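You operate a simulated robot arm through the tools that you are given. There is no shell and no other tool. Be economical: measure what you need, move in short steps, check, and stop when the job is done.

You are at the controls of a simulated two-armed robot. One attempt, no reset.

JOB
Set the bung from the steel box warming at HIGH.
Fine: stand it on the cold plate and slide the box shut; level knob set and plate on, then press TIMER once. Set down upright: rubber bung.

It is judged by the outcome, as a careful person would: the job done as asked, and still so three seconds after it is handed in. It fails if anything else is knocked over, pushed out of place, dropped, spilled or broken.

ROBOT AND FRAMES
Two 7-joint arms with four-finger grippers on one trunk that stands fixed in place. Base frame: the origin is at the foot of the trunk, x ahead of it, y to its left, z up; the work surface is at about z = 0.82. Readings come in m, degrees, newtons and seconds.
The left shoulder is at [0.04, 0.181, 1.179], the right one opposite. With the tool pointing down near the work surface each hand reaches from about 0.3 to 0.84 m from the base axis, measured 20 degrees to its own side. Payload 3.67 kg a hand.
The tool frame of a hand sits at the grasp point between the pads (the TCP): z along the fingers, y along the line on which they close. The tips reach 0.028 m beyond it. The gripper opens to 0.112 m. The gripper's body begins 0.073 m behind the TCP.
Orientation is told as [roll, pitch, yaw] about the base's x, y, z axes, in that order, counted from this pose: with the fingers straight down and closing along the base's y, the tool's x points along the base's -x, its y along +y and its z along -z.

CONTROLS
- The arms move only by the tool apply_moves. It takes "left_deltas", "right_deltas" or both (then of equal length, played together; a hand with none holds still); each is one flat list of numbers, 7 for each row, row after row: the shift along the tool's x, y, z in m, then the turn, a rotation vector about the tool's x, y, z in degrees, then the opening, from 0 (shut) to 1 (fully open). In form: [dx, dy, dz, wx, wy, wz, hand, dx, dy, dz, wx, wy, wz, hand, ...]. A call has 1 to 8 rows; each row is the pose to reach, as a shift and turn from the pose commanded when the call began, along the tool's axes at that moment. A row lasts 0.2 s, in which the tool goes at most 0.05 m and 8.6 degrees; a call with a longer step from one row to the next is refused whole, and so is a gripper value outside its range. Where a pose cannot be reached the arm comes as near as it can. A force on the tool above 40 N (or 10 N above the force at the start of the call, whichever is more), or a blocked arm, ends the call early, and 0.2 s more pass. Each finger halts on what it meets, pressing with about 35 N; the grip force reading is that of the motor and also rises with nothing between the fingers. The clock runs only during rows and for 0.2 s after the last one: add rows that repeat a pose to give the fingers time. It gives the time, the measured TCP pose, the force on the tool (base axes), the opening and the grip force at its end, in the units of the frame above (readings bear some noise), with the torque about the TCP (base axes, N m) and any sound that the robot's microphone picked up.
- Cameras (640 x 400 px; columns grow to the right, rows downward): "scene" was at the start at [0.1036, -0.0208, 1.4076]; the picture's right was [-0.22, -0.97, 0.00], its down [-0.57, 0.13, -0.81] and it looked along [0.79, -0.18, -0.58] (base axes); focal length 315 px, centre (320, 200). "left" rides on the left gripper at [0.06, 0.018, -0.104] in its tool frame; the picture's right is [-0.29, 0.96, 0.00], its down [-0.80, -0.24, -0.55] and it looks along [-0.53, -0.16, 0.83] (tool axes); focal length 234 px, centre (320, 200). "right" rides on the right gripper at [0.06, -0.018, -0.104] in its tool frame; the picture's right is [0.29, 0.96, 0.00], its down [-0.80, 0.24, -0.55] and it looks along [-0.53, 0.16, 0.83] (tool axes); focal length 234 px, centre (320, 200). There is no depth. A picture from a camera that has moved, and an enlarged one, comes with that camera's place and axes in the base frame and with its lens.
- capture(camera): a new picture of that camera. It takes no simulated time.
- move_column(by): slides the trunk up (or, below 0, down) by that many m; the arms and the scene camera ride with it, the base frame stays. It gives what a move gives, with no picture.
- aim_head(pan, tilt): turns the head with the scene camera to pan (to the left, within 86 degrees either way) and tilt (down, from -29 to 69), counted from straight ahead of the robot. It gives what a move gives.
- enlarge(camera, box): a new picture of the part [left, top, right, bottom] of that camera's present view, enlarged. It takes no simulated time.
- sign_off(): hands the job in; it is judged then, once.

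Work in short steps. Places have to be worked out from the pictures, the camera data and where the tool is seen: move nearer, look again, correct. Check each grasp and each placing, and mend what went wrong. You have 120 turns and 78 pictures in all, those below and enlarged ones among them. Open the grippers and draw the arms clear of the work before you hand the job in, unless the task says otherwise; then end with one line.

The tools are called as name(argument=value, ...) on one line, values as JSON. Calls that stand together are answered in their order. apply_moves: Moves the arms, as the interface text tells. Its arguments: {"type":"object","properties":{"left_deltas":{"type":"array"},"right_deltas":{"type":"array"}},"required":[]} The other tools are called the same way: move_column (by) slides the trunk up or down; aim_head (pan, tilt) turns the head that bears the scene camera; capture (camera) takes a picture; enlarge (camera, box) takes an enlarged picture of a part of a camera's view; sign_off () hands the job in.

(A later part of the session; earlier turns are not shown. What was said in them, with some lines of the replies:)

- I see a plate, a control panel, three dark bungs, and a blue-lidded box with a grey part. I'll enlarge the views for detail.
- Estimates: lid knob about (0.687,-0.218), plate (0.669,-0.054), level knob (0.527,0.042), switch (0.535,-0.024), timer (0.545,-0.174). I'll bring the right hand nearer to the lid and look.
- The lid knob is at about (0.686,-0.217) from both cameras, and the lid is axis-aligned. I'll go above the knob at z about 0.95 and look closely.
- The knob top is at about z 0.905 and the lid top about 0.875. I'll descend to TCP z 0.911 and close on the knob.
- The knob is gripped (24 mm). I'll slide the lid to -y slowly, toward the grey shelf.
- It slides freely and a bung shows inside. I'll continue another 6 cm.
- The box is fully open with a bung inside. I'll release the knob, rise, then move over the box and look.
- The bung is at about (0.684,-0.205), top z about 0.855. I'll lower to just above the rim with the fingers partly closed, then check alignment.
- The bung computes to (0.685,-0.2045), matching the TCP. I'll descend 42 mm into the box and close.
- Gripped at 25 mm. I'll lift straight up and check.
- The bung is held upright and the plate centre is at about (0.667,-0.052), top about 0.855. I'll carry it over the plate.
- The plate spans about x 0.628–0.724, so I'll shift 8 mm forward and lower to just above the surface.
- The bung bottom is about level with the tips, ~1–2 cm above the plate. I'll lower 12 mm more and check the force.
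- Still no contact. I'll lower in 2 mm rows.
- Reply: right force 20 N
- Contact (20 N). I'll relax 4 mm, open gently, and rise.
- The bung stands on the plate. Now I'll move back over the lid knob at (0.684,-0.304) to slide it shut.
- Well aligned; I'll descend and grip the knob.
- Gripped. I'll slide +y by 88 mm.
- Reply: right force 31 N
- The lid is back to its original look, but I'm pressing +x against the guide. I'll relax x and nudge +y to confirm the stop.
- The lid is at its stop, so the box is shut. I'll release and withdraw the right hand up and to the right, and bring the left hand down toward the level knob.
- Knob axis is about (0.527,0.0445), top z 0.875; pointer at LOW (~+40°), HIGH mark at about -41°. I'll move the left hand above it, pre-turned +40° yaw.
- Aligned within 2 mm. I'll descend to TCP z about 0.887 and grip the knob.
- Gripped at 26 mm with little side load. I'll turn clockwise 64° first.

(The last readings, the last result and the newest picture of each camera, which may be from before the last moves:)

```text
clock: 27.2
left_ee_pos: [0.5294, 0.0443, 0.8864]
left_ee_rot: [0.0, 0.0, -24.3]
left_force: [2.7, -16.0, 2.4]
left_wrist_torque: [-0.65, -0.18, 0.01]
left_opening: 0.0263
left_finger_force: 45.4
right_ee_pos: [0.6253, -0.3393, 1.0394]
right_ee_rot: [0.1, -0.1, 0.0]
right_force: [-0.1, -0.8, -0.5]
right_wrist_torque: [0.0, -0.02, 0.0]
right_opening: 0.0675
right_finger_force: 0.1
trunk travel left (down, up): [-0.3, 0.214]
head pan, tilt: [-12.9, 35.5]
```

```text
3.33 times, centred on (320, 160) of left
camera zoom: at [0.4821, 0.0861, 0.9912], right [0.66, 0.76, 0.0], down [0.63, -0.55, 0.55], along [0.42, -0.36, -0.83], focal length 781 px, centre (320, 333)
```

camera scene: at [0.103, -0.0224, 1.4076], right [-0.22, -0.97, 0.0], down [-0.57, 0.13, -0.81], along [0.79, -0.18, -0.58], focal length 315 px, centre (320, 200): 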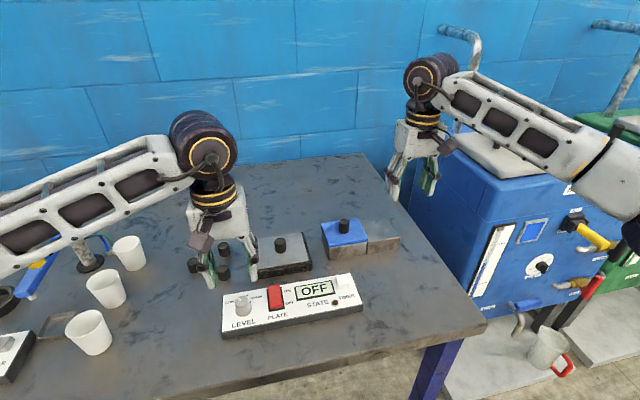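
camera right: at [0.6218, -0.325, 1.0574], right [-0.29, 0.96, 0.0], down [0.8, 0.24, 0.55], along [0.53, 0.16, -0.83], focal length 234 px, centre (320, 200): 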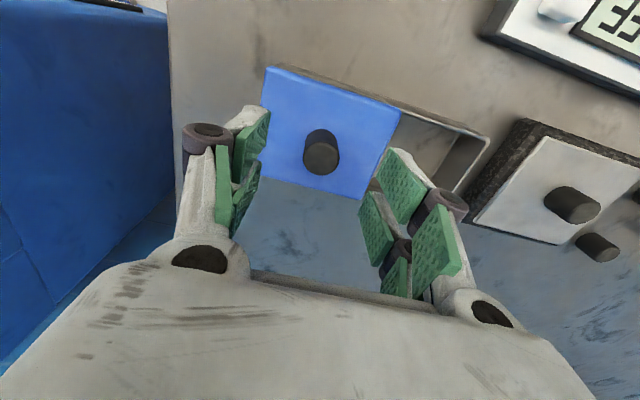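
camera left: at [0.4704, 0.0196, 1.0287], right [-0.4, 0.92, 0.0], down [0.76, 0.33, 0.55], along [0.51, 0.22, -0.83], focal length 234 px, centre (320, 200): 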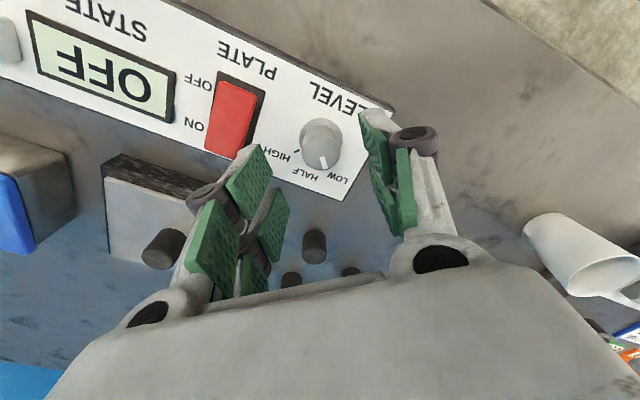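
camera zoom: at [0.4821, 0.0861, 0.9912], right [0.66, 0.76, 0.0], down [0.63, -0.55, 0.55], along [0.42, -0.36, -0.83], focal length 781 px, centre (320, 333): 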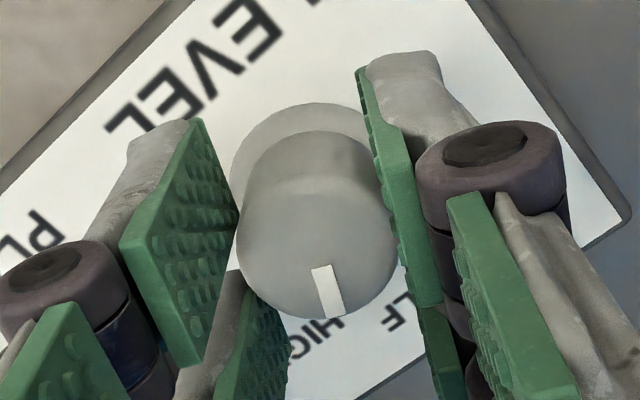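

The knob follows; pointer now about -23°. I'll continue 17° toward HIGH while easing the side force.

apply_moves(left_deltas=[-0.0008, -0.0018, 0, 0, 0, 6, 0.15, -0.0008, -0.0018, 0, 0, 0, 12, 0.15, -0.0008, -0.0018, 0, 0, 0, 17, 0.15, -0.0008, -0.0018, 0, 0, 0, 17, 0.15])

enlarge(camera="left", box=[240, 100, 400, 220])

enlarge(camera="scene", box=[210, 255, 310, 345])

```text
clock: 28.2
left_ee_pos: [0.5291, 0.0443, 0.8869]
left_ee_rot: [0.0, 0.2, -41.0]
left_force: [-2.1, -5.6, -0.4]
left_wrist_torque: [-0.33, -0.2, -0.01]
left_opening: 0.0266
left_finger_force: 45.0
right_ee_pos: [0.6247, -0.3382, 1.0417]
right_ee_rot: [0.1, -0.1, 0.0]
right_force: [0.3, 0.0, -0.2]
right_wrist_torque: [0.02, -0.01, 0.0]
right_opening: 0.0671
right_finger_force: 0.0
trunk travel left (down, up): [-0.3, 0.214]
head pan, tilt: [-12.9, 35.5]
```

```text
3.33 times, centred on (320, 160) of left
camera zoom: at [0.4961, 0.0976, 0.9913], right [0.85, 0.53, 0.0], down [0.44, -0.71, 0.55], along [0.29, -0.47, -0.83], focal length 781 px, centre (320, 333)
```

zoom: 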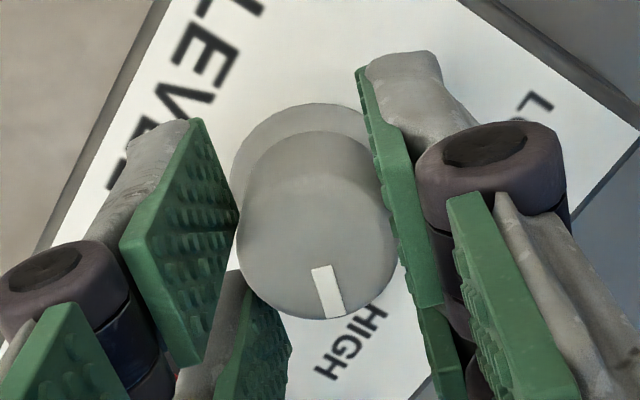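

```text
4.44 times, centred on (260, 300) of scene
camera zoom: at [0.1034, -0.0214, 1.4075], right [-0.22, -0.97, 0.0], down [-0.57, 0.13, -0.81], along [0.79, -0.18, -0.58], focal length 1400 px, centre (587, -244)
```

zoom: 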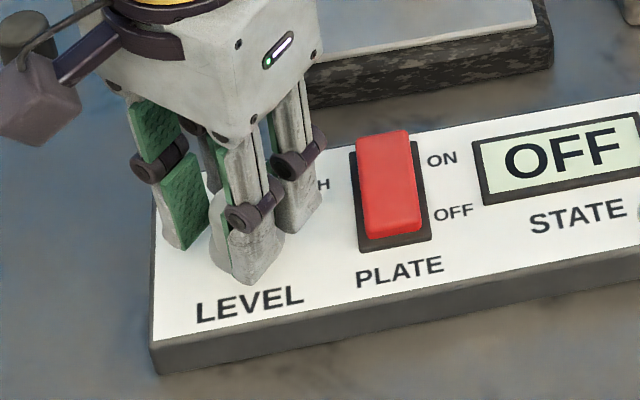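

Pointer yaw is about -40°. I'll release and rise to compare it with the HIGH mark.

apply_moves(left_deltas=[0, 0, 0, 0, 0, 0, 0.35, 0, 0, 0, 0, 0, 0, 0.5, 0, 0, -0.03, 0, 0, 0, 0.5, 0, 0, -0.06, 0, 0, 0, 0.5])

enlarge(camera="left", box=[260, 80, 380, 180])

enlarge(camera="scene", box=[210, 255, 310, 345])

```text
clock: 29.2
left_ee_pos: [0.5295, 0.0448, 0.9458]
left_ee_rot: [0.0, 0.1, -41.0]
left_force: [0.5, -0.6, 0.2]
left_wrist_torque: [-0.01, 0.03, 0.02]
left_opening: 0.056
left_finger_force: 0.1
right_ee_pos: [0.625, -0.3387, 1.0402]
right_ee_rot: [0.1, 0.0, -0.1]
right_force: [0.7, 0.4, 0.1]
right_wrist_torque: [0.0, -0.01, 0.02]
right_opening: 0.0672
right_finger_force: 0.0
trunk travel left (down, up): [-0.3, 0.214]
head pan, tilt: [-12.9, 35.5]
```

```text
4.00 times, centred on (320, 130) of left
camera zoom: at [0.4972, 0.0983, 1.0502], right [0.85, 0.53, 0.0], down [0.44, -0.7, 0.55], along [0.29, -0.47, -0.83], focal length 937 px, centre (320, 480)
```

zoom: 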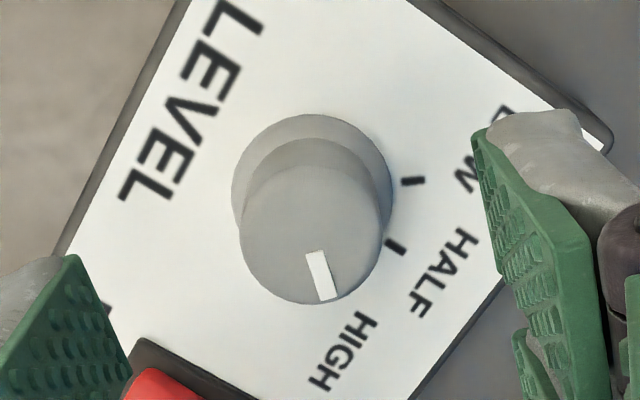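

```text
4.44 times, centred on (260, 300) of scene
camera zoom: at [0.1033, -0.021, 1.4076], right [-0.22, -0.97, 0.0], down [-0.57, 0.13, -0.81], along [0.79, -0.18, -0.58], focal length 1400 px, centre (587, -244)
```

zoom: 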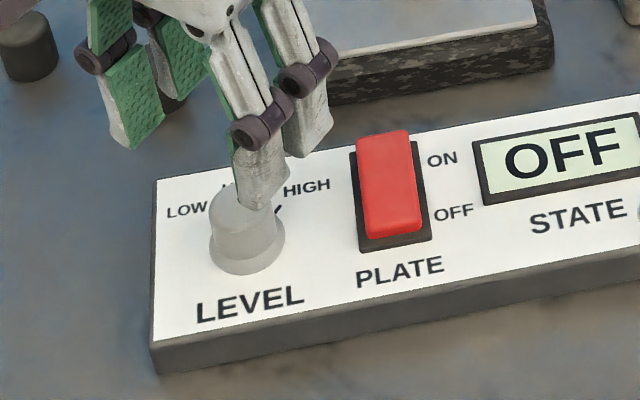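

Pointer computes to -41°, matching the HIGH mark (marks at +39, -1, ~-41). Now I'll bring the left hand back to yaw 0 near the switch, closing the fingers, to look at the rocker.

apply_moves(left_deltas=[0, 0, -0.03, 0, 0, -8, 0.4, -0.006, -0.015, -0.03, 0, 0, -16, 0.2, -0.012, -0.03, -0.03, 0, 0, -24, 0, -0.018, -0.045, -0.03, 0, 0, -32, 0, -0.0243, -0.0584, -0.03, 0, 0, -41, 0, -0.0243, -0.0584, -0.03, 0, 0, -41, 0])

capture(camera="left")

enlarge(camera="scene", box=[215, 265, 375, 345])

```text
refused: row 5 steps farther than a row can; nothing moved
```

```text
37 pictures are left
camera left: at [0.4972, 0.0983, 1.0502], right [0.85, 0.53, 0.0], down [0.44, -0.7, 0.55], along [0.29, -0.47, -0.83], focal length 234 px, centre (320, 200)
```

left: 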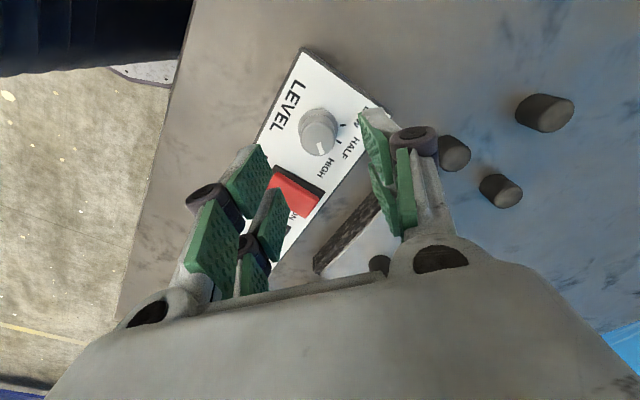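

```text
4.00 times, centred on (295, 305) of scene
camera zoom: at [0.1033, -0.021, 1.4076], right [-0.22, -0.97, 0.0], down [-0.57, 0.13, -0.81], along [0.79, -0.18, -0.58], focal length 1260 px, centre (420, -220)
```

zoom: 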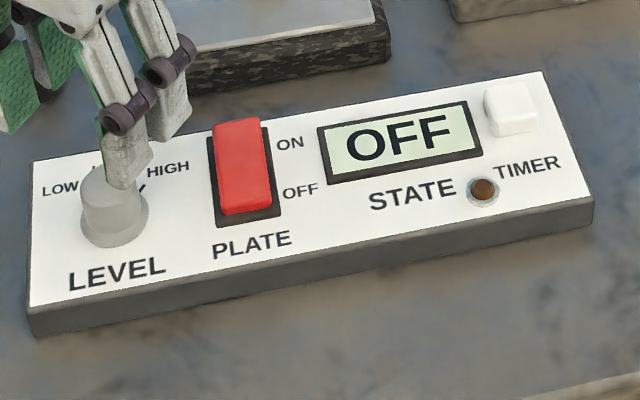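

The last rotation step was too big. The rocker's far (ON) end is raised, so that end must be pressed. Retrying with smaller steps.

apply_moves(left_deltas=[0, 0, -0.03, 0, 0, -8, 0.4, -0.006, -0.015, -0.03, 0, 0, -16, 0.2, -0.012, -0.03, -0.03, 0, 0, -24, 0, -0.018, -0.045, -0.03, 0, 0, -32, 0, -0.0243, -0.0584, -0.03, 0, 0, -38, 0, -0.0243, -0.0584, -0.03, 0, 0, -41, 0])

capture(camera="left")

enlarge(camera="scene", box=[215, 265, 315, 345])

```text
clock: 30.6
left_ee_pos: [0.5077, -0.016, 0.9767]
left_ee_rot: [0.0, 0.0, 0.2]
left_force: [-0.3, 0.6, -0.4]
left_wrist_torque: [-0.01, 0.01, -0.05]
left_opening: 0.0
left_finger_force: 34.7
right_ee_pos: [0.6259, -0.3374, 1.0401]
right_ee_rot: [0.0, 0.0, 0.1]
right_force: [0.1, 0.1, -0.6]
right_wrist_torque: [0.0, 0.04, -0.02]
right_opening: 0.0673
right_finger_force: 0.0
trunk travel left (down, up): [-0.3, 0.214]
head pan, tilt: [-12.9, 35.5]
```

```text
35 pictures are left
camera left: at [0.4492, 0.002, 1.0806], right [0.29, 0.96, 0.0], down [0.8, -0.24, 0.55], along [0.53, -0.16, -0.83], focal length 234 px, centre (320, 200)
```

left: 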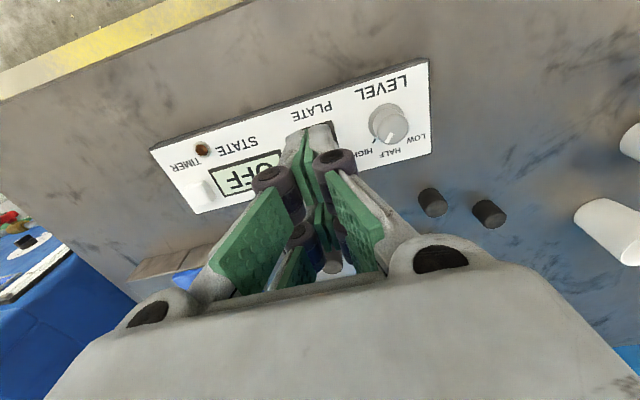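

```text
5.00 times, centred on (265, 305) of scene
camera zoom: at [0.1034, -0.0202, 1.4076], right [-0.22, -0.97, 0.0], down [-0.57, 0.13, -0.81], along [0.79, -0.18, -0.58], focal length 1574 px, centre (595, -325)
```

zoom: 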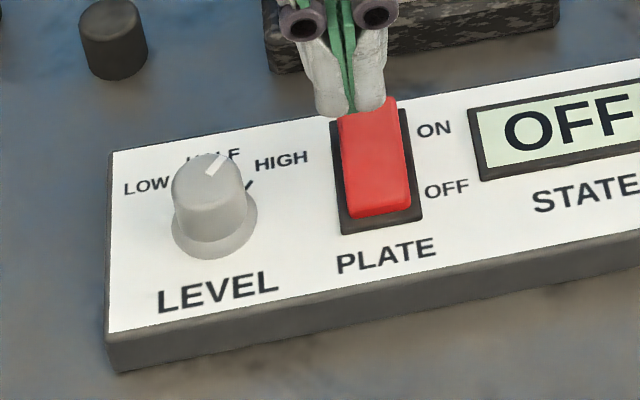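

Rocker spans x≈0.51–0.555 at y≈-0.024. I'll position closed fingers above its far end.

apply_moves(left_deltas=[-0.02, -0.004, 0.02, 0, 0, 0, 0, -0.041, -0.008, 0.04, 0, 0, 0, 0, -0.041, -0.008, 0.06, 0, 0, 0, 0])

enlarge(camera="scene", box=[215, 265, 315, 345])

```text
clock: 31.4
left_ee_pos: [0.5503, -0.0249, 0.9144]
left_ee_rot: [0.0, 0.1, 0.0]
left_force: [-0.1, 0.7, -0.6]
left_wrist_torque: [0.0, -0.01, 0.0]
left_opening: 0.0
left_finger_force: 35.8
right_ee_pos: [0.6247, -0.3381, 1.0395]
right_ee_rot: [0.1, 0.0, 0.0]
right_force: [-0.1, 0.3, -1.0]
right_wrist_torque: [0.03, -0.02, 0.03]
right_opening: 0.067
right_finger_force: 0.1
trunk travel left (down, up): [-0.3, 0.214]
head pan, tilt: [-12.9, 35.5]
```

```text
5.00 times, centred on (265, 305) of scene
camera zoom: at [0.1036, -0.0207, 1.4076], right [-0.22, -0.97, 0.0], down [-0.57, 0.13, -0.81], along [0.79, -0.18, -0.58], focal length 1574 px, centre (595, -325)
```

zoom: 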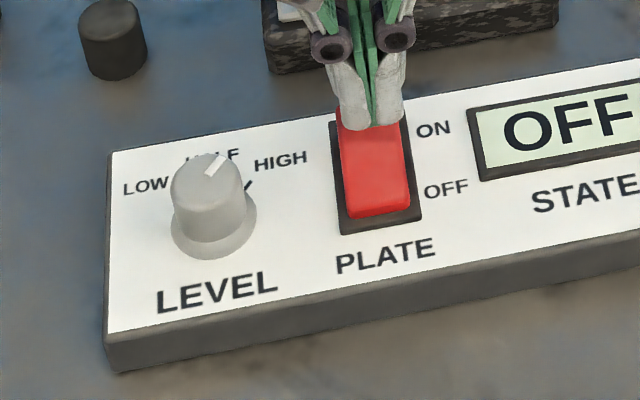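

Aligned over the ON end. I'll press down in 4–5 mm rows.

apply_moves(left_deltas=[0, 0, 0.006, 0, 0, 0, 0, 0, 0, 0.012, 0, 0, 0, 0, 0, 0, 0.017, 0, 0, 0, 0, 0, 0, 0.022, 0, 0, 0, 0, 0, 0, 0.027, 0, 0, 0, 0])

enlarge(camera="scene", box=[215, 255, 375, 345])

```text
clock: 32.6
left_ee_pos: [0.5503, -0.0244, 0.8902]
left_ee_rot: [0.0, 0.0, 0.0]
left_force: [0.3, 0.0, -0.6]
left_wrist_torque: [0.01, -0.02, -0.01]
left_opening: 0.0
left_finger_force: 34.6
right_ee_pos: [0.6254, -0.3389, 1.0399]
right_ee_rot: [0.0, 0.0, 0.0]
right_force: [0.9, -0.4, -0.3]
right_wrist_torque: [0.0, -0.02, -0.05]
right_opening: 0.0675
right_finger_force: 0.1
trunk travel left (down, up): [-0.3, 0.214]
head pan, tilt: [-12.9, 35.5]
```

```text
4.00 times, centred on (295, 300) of scene
camera zoom: at [0.1037, -0.0209, 1.4076], right [-0.22, -0.97, 0.0], down [-0.57, 0.13, -0.81], along [0.79, -0.18, -0.58], focal length 1260 px, centre (420, -200)
```

zoom: 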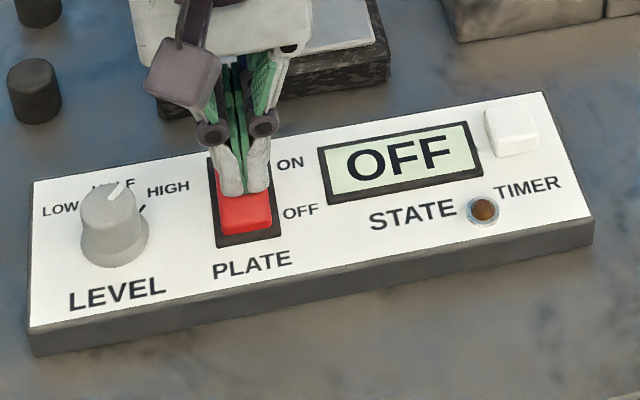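

No contact yet (tip z≈0.862). Continue pressing 10 mm further in small rows.

apply_moves(left_deltas=[0, 0, 0.003, 0, 0, 0, 0, 0, 0, 0.006, 0, 0, 0, 0, 0, 0, 0.009, 0, 0, 0, 0])

enlarge(camera="scene", box=[215, 255, 375, 345])

```text
clock: 33.4
left_ee_pos: [0.5496, -0.0236, 0.8862]
left_ee_rot: [-0.2, -0.5, 0.2]
left_force: [3.8, 6.4, 37.4]
left_wrist_torque: [0.21, 0.21, -0.09]
left_opening: 0.0061
left_finger_force: 35.7
right_ee_pos: [0.6224, -0.3368, 1.0411]
right_ee_rot: [0.1, -0.2, 0.0]
right_force: [0.3, -1.3, 0.0]
right_wrist_torque: [-0.03, 0.02, -0.04]
right_opening: 0.067
right_finger_force: 0.0
trunk travel left (down, up): [-0.3, 0.214]
head pan, tilt: [-12.9, 35.5]
```

```text
4.00 times, centred on (295, 300) of scene
camera zoom: at [0.1008, -0.0198, 1.4082], right [-0.22, -0.97, 0.0], down [-0.56, 0.13, -0.82], along [0.79, -0.18, -0.58], focal length 1260 px, centre (420, -200)
```

zoom: 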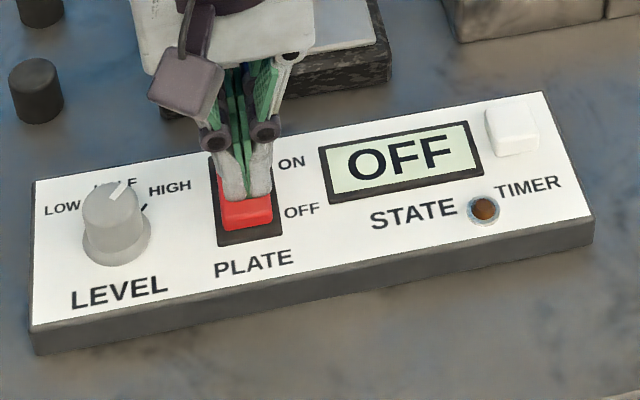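

37 N reached with the tip at z≈0.858. I'll lift to see whether the rocker changed.

apply_moves(left_deltas=[0, 0, -0.02, 0, 0, 0, 0, 0, 0, -0.05, 0, 0, 0, 0, 0.03, 0, -0.08, 0, 0, 0, 0, 0.06, 0.03, -0.1, 0, 0, 0, 0])

enlarge(camera="scene", box=[215, 255, 375, 345])

enlarge(camera="left", box=[220, 50, 460, 200])

```text
clock: 34.4
left_ee_pos: [0.4888, 0.0077, 0.9832]
left_ee_rot: [-0.2, 0.0, 0.0]
left_force: [0.0, 0.2, -0.4]
left_wrist_torque: [-0.02, -0.02, 0.02]
left_opening: 0.0
left_finger_force: 35.6
right_ee_pos: [0.6239, -0.3366, 1.0408]
right_ee_rot: [0.1, 0.0, 0.0]
right_force: [-0.2, -0.8, 1.1]
right_wrist_torque: [-0.04, -0.04, -0.02]
right_opening: 0.0673
right_finger_force: 0.0
trunk travel left (down, up): [-0.3, 0.214]
head pan, tilt: [-12.9, 35.5]
```

```text
4.00 times, centred on (295, 300) of scene
camera zoom: at [0.1024, -0.0188, 1.4077], right [-0.22, -0.97, 0.0], down [-0.57, 0.13, -0.81], along [0.79, -0.18, -0.58], focal length 1260 px, centre (420, -200)
```

zoom: 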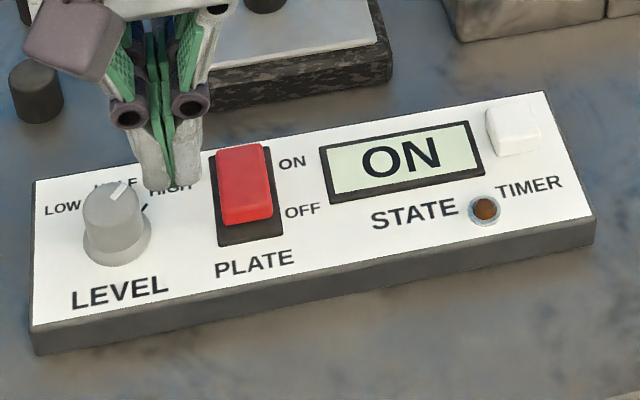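

```text
2.67 times, centred on (340, 125) of left
camera zoom: at [0.4286, 0.0267, 1.0874], right [0.29, 0.96, 0.0], down [0.8, -0.24, 0.55], along [0.53, -0.16, -0.83], focal length 624 px, centre (267, 400)
```

zoom: 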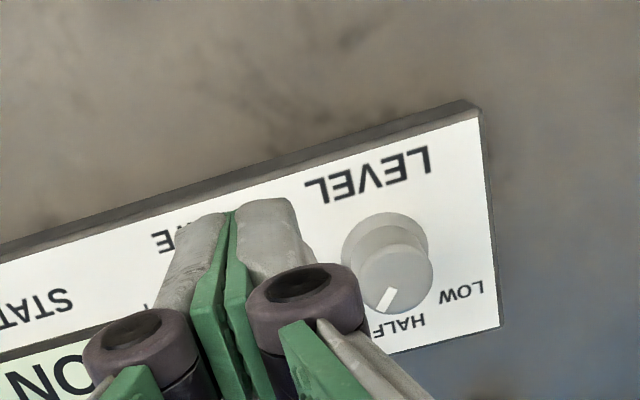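

STATE reads ON. Now I'll retract the left hand and bring the right, closed, above the white TIMER button at about (0.544,-0.172).

apply_moves(left_deltas=[0.01, 0.03, -0.02, 0, 0, 0, 0, 0.02, 0.06, -0.05, 0, 0, 0, 0.2, 0.03, 0.09, -0.09, 0, 0, 0, 0.4, 0.03, 0.12, -0.12, 0, 0, 0, 0.6, 0.03, 0.14, -0.15, 0, 0, 0, 0.6, 0.03, 0.14, -0.15, 0, 0, 0, 0.6], right_deltas=[0, 0, 0, 0, 0, 0, 0.4, 0.016, 0.034, 0.018, 0, 0, 0, 0.2, 0.032, 0.068, 0.036, 0, 0, 0, 0, 0.048, 0.102, 0.054, 0, 0, 0, 0, 0.064, 0.136, 0.072, 0, 0, 0, 0, 0.08, 0.165, 0.09, 0, 0, 0, 0])

capture(camera="right")

enlarge(camera="scene", box=[215, 235, 375, 345])

```text
refused: row 3 steps farther than a row can; nothing moved
```

```text
28 pictures are left
camera right: at [0.5652, -0.3544, 1.1446], right [-0.29, 0.96, 0.0], down [0.8, 0.24, 0.55], along [0.53, 0.16, -0.83], focal length 234 px, centre (320, 200)
```

right: 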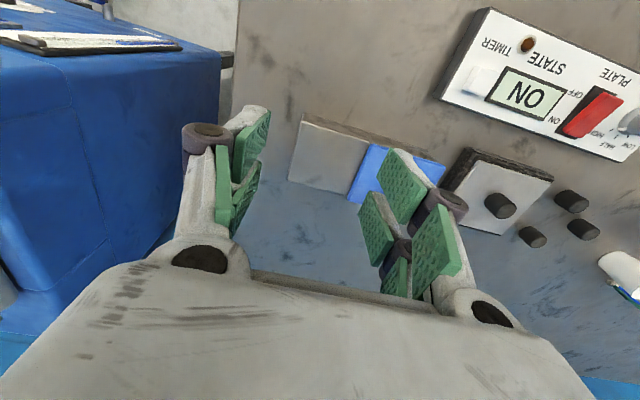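

```text
3.64 times, centred on (295, 290) of scene
camera zoom: at [0.1024, -0.0188, 1.4077], right [-0.22, -0.97, 0.0], down [-0.57, 0.13, -0.81], along [0.79, -0.18, -0.58], focal length 1145 px, centre (411, -127)
```

zoom: 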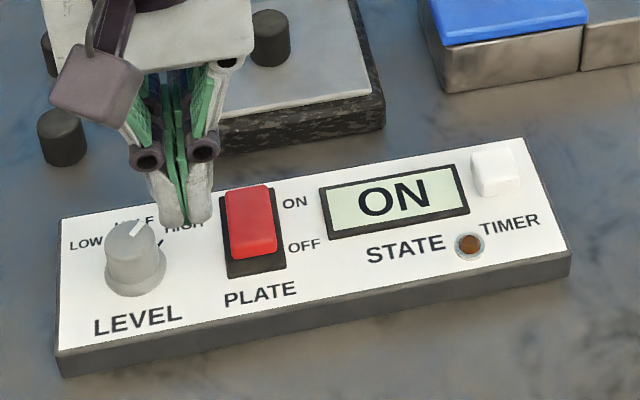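

Same move with smaller steps.

apply_moves(left_deltas=[0.005, 0.02, -0.02, 0, 0, 0, 0, 0.01, 0.04, -0.04, 0, 0, 0, 0.2, 0.015, 0.06, -0.06, 0, 0, 0, 0.4, 0.02, 0.08, -0.08, 0, 0, 0, 0.6, 0.025, 0.1, -0.1, 0, 0, 0, 0.6, 0.03, 0.12, -0.12, 0, 0, 0, 0.6], right_deltas=[0, 0, 0, 0, 0, 0, 0.4, 0.016, 0.034, 0.018, 0, 0, 0, 0.2, 0.032, 0.068, 0.036, 0, 0, 0, 0, 0.048, 0.102, 0.054, 0, 0, 0, 0, 0.064, 0.136, 0.072, 0, 0, 0, 0, 0.08, 0.165, 0.09, 0, 0, 0, 0])

capture(camera="right")

enlarge(camera="scene", box=[215, 235, 375, 345])

```text
clock: 35.8
left_ee_pos: [0.4573, 0.1285, 1.1009]
left_ee_rot: [-0.1, -0.1, -0.1]
left_force: [-0.4, 0.7, -0.2]
left_wrist_torque: [-0.01, -0.02, -0.01]
left_opening: 0.0671
left_finger_force: 0.1
right_ee_pos: [0.546, -0.1676, 0.9508]
right_ee_rot: [0.1, 0.1, -0.1]
right_force: [0.1, -0.6, 0.5]
right_wrist_torque: [0.0, 0.01, -0.02]
right_opening: 0.0
right_finger_force: 34.7
trunk travel left (down, up): [-0.3, 0.214]
head pan, tilt: [-12.9, 35.5]
```

```text
26 pictures are left
camera right: at [0.4859, -0.186, 1.0537], right [-0.29, 0.96, 0.0], down [0.8, 0.24, 0.55], along [0.53, 0.16, -0.83], focal length 234 px, centre (320, 200)
```

right: 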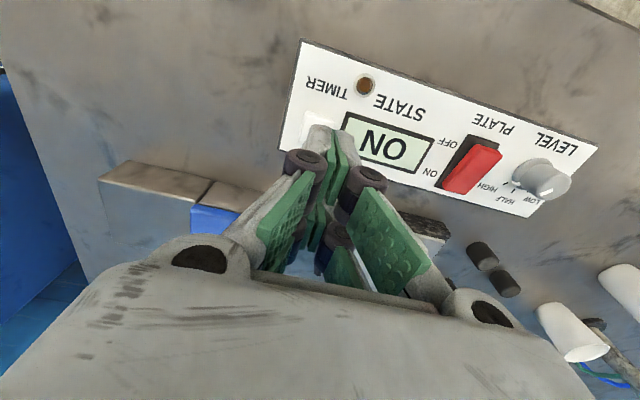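

```text
3.64 times, centred on (295, 290) of scene
camera zoom: at [0.103, -0.0197, 1.4076], right [-0.22, -0.97, 0.0], down [-0.57, 0.13, -0.81], along [0.79, -0.18, -0.58], focal length 1145 px, centre (411, -127)
```

zoom: 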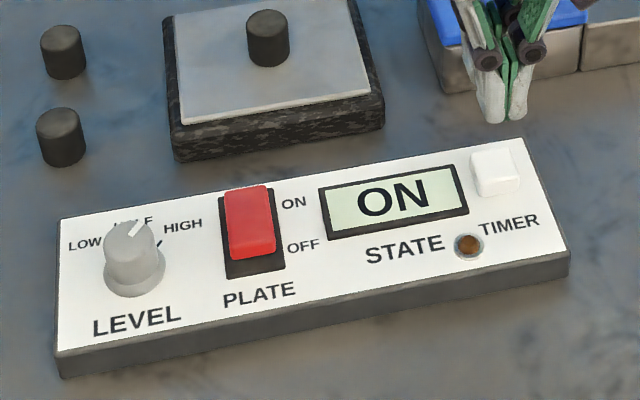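

I'll shift 4.5 mm to -y and lower to tip z≈0.87, then look.

apply_moves(right_deltas=[0.002, -0.0045, 0.02, 0, 0, 0, 0, 0.002, -0.0045, 0.04, 0, 0, 0, 0, 0.002, -0.0045, 0.052, 0, 0, 0, 0])

enlarge(camera="scene", box=[295, 255, 375, 315])

enlarge(camera="right", box=[240, 40, 400, 160])

```text
clock: 36.6
left_ee_pos: [0.4575, 0.1281, 1.1019]
left_ee_rot: [0.1, -0.1, 0.0]
left_force: [0.5, 0.4, -0.3]
left_wrist_torque: [-0.01, -0.01, 0.03]
left_opening: 0.0671
left_finger_force: 0.0
right_ee_pos: [0.5437, -0.173, 0.8985]
right_ee_rot: [0.1, -0.1, 0.0]
right_force: [0.8, 0.3, 0.1]
right_wrist_torque: [-0.01, 0.0, 0.01]
right_opening: 0.0
right_finger_force: 35.1
trunk travel left (down, up): [-0.3, 0.214]
head pan, tilt: [-12.9, 35.5]
```

```text
6.67 times, centred on (335, 285) of scene
camera zoom: at [0.1037, -0.021, 1.4076], right [-0.22, -0.97, 0.0], down [-0.57, 0.13, -0.81], along [0.79, -0.18, -0.58], focal length 2099 px, centre (220, -367)
```

zoom: 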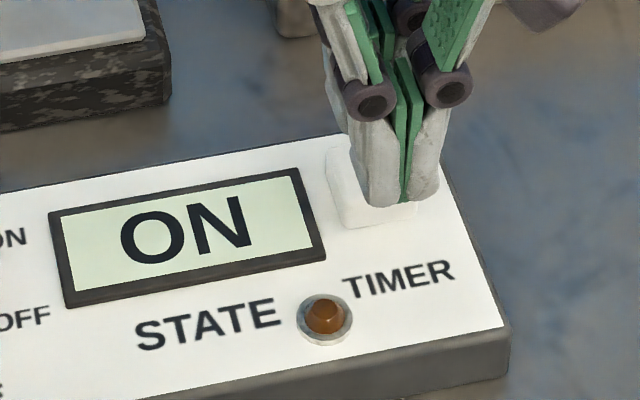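

```text
3.33 times, centred on (320, 100) of right
camera zoom: at [0.4844, -0.1913, 1.0017], right [-0.29, 0.96, 0.0], down [0.8, 0.24, 0.55], along [0.53, 0.16, -0.83], focal length 781 px, centre (320, 533)
```

zoom: 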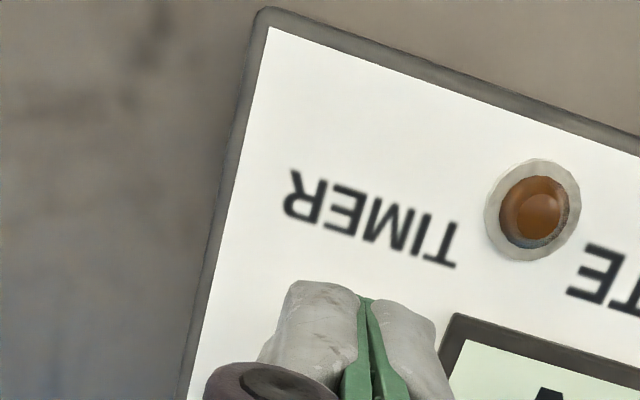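

The tips appear slightly right of and ahead of the button's centre. I'll shift +6 mm in y and +4 mm in x, raised slightly, then check.

apply_moves(right_deltas=[-0.002, 0.003, -0.004, 0, 0, 0, 0, -0.004, 0.006, -0.004, 0, 0, 0, 0, -0.004, 0.006, 0, 0, 0, 0, 0])

enlarge(camera="scene", box=[295, 255, 375, 315])

```text
clock: 37.4
left_ee_pos: [0.4566, 0.1286, 1.1012]
left_ee_rot: [-0.1, -0.1, 0.0]
left_force: [0.6, -0.5, 0.0]
left_wrist_torque: [-0.04, 0.05, -0.02]
left_opening: 0.0672
left_finger_force: 0.1
right_ee_pos: [0.5478, -0.1672, 0.899]
right_ee_rot: [0.0, 0.0, 0.1]
right_force: [0.1, -0.6, -0.3]
right_wrist_torque: [-0.01, -0.01, -0.03]
right_opening: 0.0001
right_finger_force: 35.5
trunk travel left (down, up): [-0.3, 0.214]
head pan, tilt: [-12.9, 35.5]
```

```text
6.67 times, centred on (335, 285) of scene
camera zoom: at [0.1035, -0.0209, 1.4076], right [-0.22, -0.97, 0.0], down [-0.57, 0.13, -0.81], along [0.79, -0.18, -0.58], focal length 2099 px, centre (220, -367)
```

zoom: 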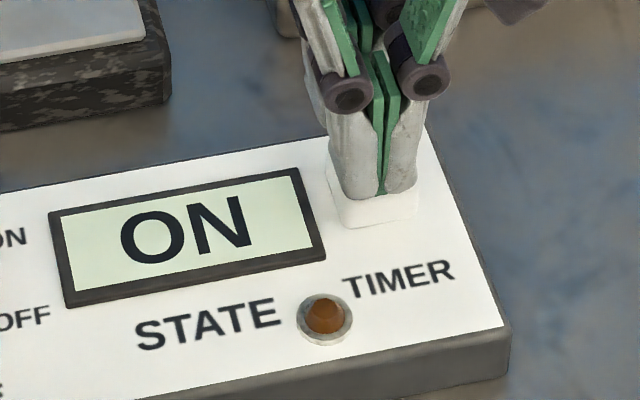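

Now centred over the button. I'll press down in one continuous slow descent.

apply_moves(right_deltas=[0, 0, 0.003, 0, 0, 0, 0, 0, 0, 0.006, 0, 0, 0, 0, 0, 0, 0.008, 0, 0, 0, 0, 0, 0, 0.01, 0, 0, 0, 0])

enlarge(camera="scene", box=[295, 255, 375, 315])

```text
clock: 38.4
left_ee_pos: [0.4575, 0.1282, 1.1019]
left_ee_rot: [0.0, 0.0, 0.0]
left_force: [0.1, 0.2, -0.5]
left_wrist_torque: [0.0, -0.03, 0.01]
left_opening: 0.0673
left_finger_force: 0.1
right_ee_pos: [0.5487, -0.1681, 0.887]
right_ee_rot: [-0.1, 0.1, 0.0]
right_force: [0.2, 0.0, 0.8]
right_wrist_torque: [0.0, 0.0, 0.01]
right_opening: 0.0002
right_finger_force: 35.0
trunk travel left (down, up): [-0.3, 0.214]
head pan, tilt: [-12.9, 35.5]
```

```text
6.67 times, centred on (335, 285) of scene
camera zoom: at [0.1037, -0.0207, 1.4076], right [-0.22, -0.97, 0.0], down [-0.57, 0.13, -0.81], along [0.79, -0.18, -0.58], focal length 2099 px, centre (220, -367)
```

zoom: 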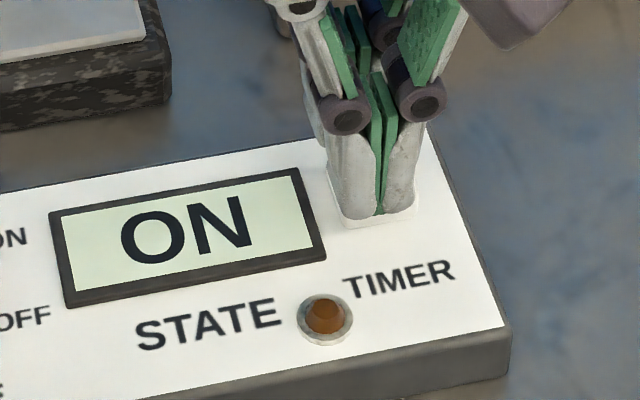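

Still no contact. Continuing down in 2 mm rows.

apply_moves(right_deltas=[0, 0, 0.002, 0, 0, 0, 0, 0, 0, 0.004, 0, 0, 0, 0, 0, 0, 0.006, 0, 0, 0, 0])

enlarge(camera="scene", box=[295, 255, 375, 315])

```text
clock: 39.2
left_ee_pos: [0.4574, 0.1289, 1.103]
left_ee_rot: [0.0, 0.0, 0.0]
left_force: [0.5, -0.6, -0.5]
left_wrist_torque: [0.0, 0.0, 0.04]
left_opening: 0.0672
left_finger_force: 0.0
right_ee_pos: [0.5492, -0.1661, 0.8829]
right_ee_rot: [0.0, 0.0, -0.1]
right_force: [-0.5, -0.5, 1.9]
right_wrist_torque: [-0.04, -0.01, 0.01]
right_opening: 0.0062
right_finger_force: 35.4
trunk travel left (down, up): [-0.3, 0.214]
head pan, tilt: [-12.9, 35.5]
```

```text
6.67 times, centred on (335, 285) of scene
camera zoom: at [0.1034, -0.0208, 1.4076], right [-0.22, -0.97, 0.0], down [-0.57, 0.13, -0.81], along [0.79, -0.18, -0.58], focal length 2099 px, centre (220, -367)
```

zoom: 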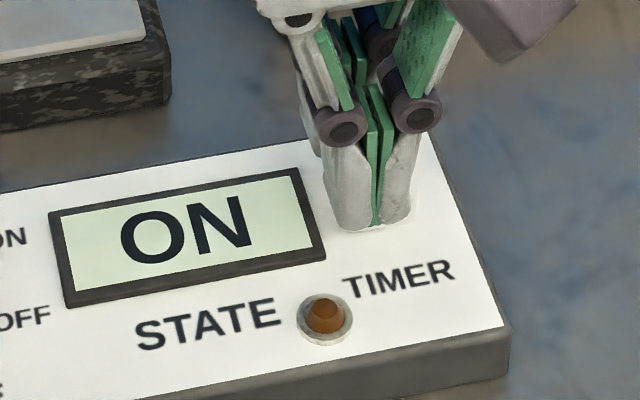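

Light contact now (1.9 N); the lamp is still unlit. I'll press further, small rows.

apply_moves(right_deltas=[0, 0, 0.0015, 0, 0, 0, 0, 0, 0, 0.003, 0, 0, 0, 0])

enlarge(camera="scene", box=[295, 255, 375, 315])

```text
clock: 39.8
left_ee_pos: [0.4574, 0.1288, 1.1018]
left_ee_rot: [0.0, 0.0, 0.0]
left_force: [0.7, 0.6, 0.1]
left_wrist_torque: [0.0, -0.01, 0.01]
left_opening: 0.0671
left_finger_force: 0.0
right_ee_pos: [0.549, -0.1674, 0.8812]
right_ee_rot: [0.0, 0.0, -0.1]
right_force: [0.6, 0.5, 1.9]
right_wrist_torque: [-0.01, -0.04, 0.01]
right_opening: 0.0059
right_finger_force: 35.9
trunk travel left (down, up): [-0.3, 0.214]
head pan, tilt: [-12.9, 35.5]
heard: click
```

```text
6.67 times, centred on (335, 285) of scene
camera zoom: at [0.1036, -0.0207, 1.4076], right [-0.22, -0.97, 0.0], down [-0.57, 0.13, -0.81], along [0.79, -0.18, -0.58], focal length 2099 px, centre (220, -367)
```

zoom: 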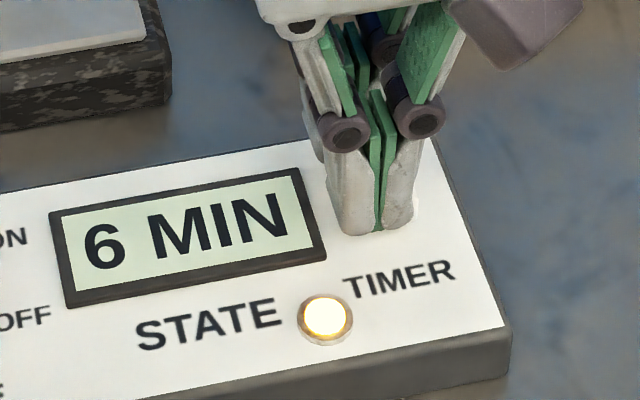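

Click heard; the lamp is lit and the display reads "6 MIN". I'll lift straight off, retract both hands and open them.

apply_moves(right_deltas=[0, 0, -0.03, 0, 0, 0, 0, 0, 0, -0.07, 0, 0, 0, 0, 0, -0.03, -0.1, 0, 0, 0, 0.1, 0.01, -0.07, -0.12, 0, 0, 0, 0.3, 0.02, -0.11, -0.14, 0, 0, 0, 0.5, 0.03, -0.14, -0.16, 0, 0, 0, 0.6], left_deltas=[0, 0, 0, 0, 0, 0, 0.6, 0, 0, 0, 0, 0, 0, 0.6, 0, 0, 0, 0, 0, 0, 0.6, 0, 0.02, -0.02, 0, 0, 0, 0.6, 0, 0.04, -0.04, 0, 0, 0, 0.6, 0, 0.06, -0.06, 0, 0, 0, 0.6])

capture(camera="scene")

enlarge(camera="scene", box=[180, 200, 420, 350])

enlarge(camera="scene", box=[210, 270, 310, 345])

```text
clock: 41.2
left_ee_pos: [0.4584, 0.1889, 1.1593]
left_ee_rot: [-0.1, 0.0, 0.0]
left_force: [-0.2, 0.2, -0.2]
left_wrist_torque: [-0.03, -0.02, 0.0]
left_opening: 0.0671
left_finger_force: 0.1
right_ee_pos: [0.5173, -0.3067, 1.0409]
right_ee_rot: [0.0, 0.0, 0.0]
right_force: [-0.3, -0.8, -0.1]
right_wrist_torque: [0.0, 0.0, -0.02]
right_opening: 0.0671
right_finger_force: 0.1
trunk travel left (down, up): [-0.3, 0.214]
head pan, tilt: [-12.9, 35.5]
```

```text
18 pictures are left
camera scene: at [0.102, -0.0207, 1.4077], right [-0.22, -0.97, 0.0], down [-0.57, 0.13, -0.81], along [0.79, -0.18, -0.58], focal length 315 px, centre (320, 200)
```

scene: 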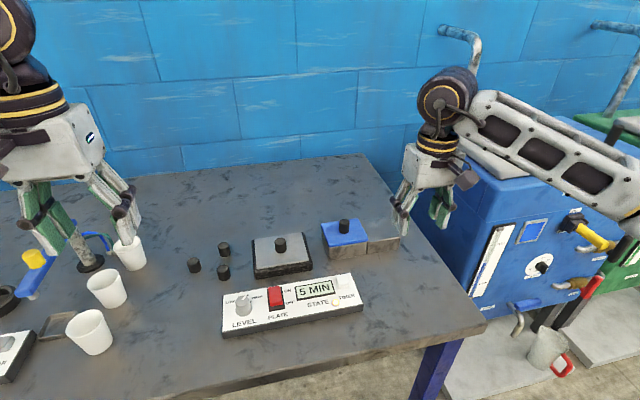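

```text
2.67 times, centred on (300, 275) of scene
camera zoom: at [0.102, -0.0207, 1.4077], right [-0.22, -0.97, 0.0], down [-0.57, 0.13, -0.81], along [0.79, -0.18, -0.58], focal length 840 px, centre (373, 0)
```

zoom: 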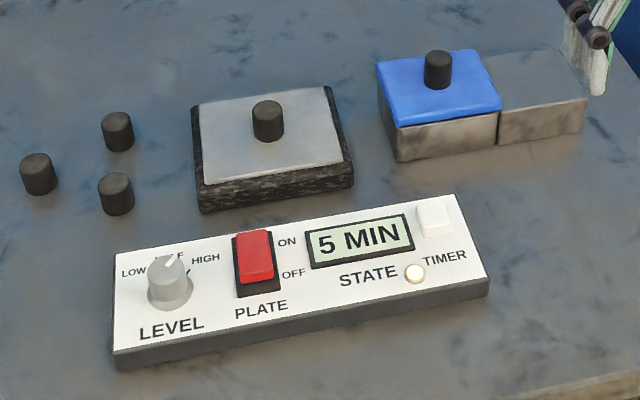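

```text
5.33 times, centred on (260, 308) of scene
camera zoom: at [0.102, -0.0207, 1.4077], right [-0.22, -0.97, 0.0], down [-0.57, 0.13, -0.81], along [0.79, -0.18, -0.58], focal length 1679 px, centre (640, -373)
```

zoom: 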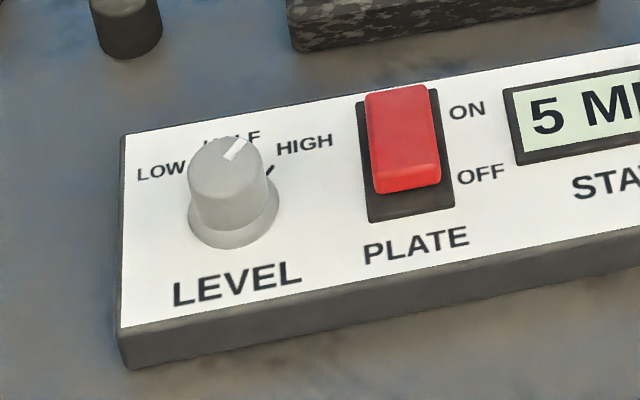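

Everything checks out: the bung is upright on the plate, the box is shut, the knob points to HIGH, the plate is on and the timer is running. Both hands are open and clear, so I'm handing in.

sign_off()

```text
The job is handed in.
```

The bung from the steel box is upright on the plate, the box is slid shut, the level is at HIGH, the plate is on, and TIMER was pressed once and is counting down.
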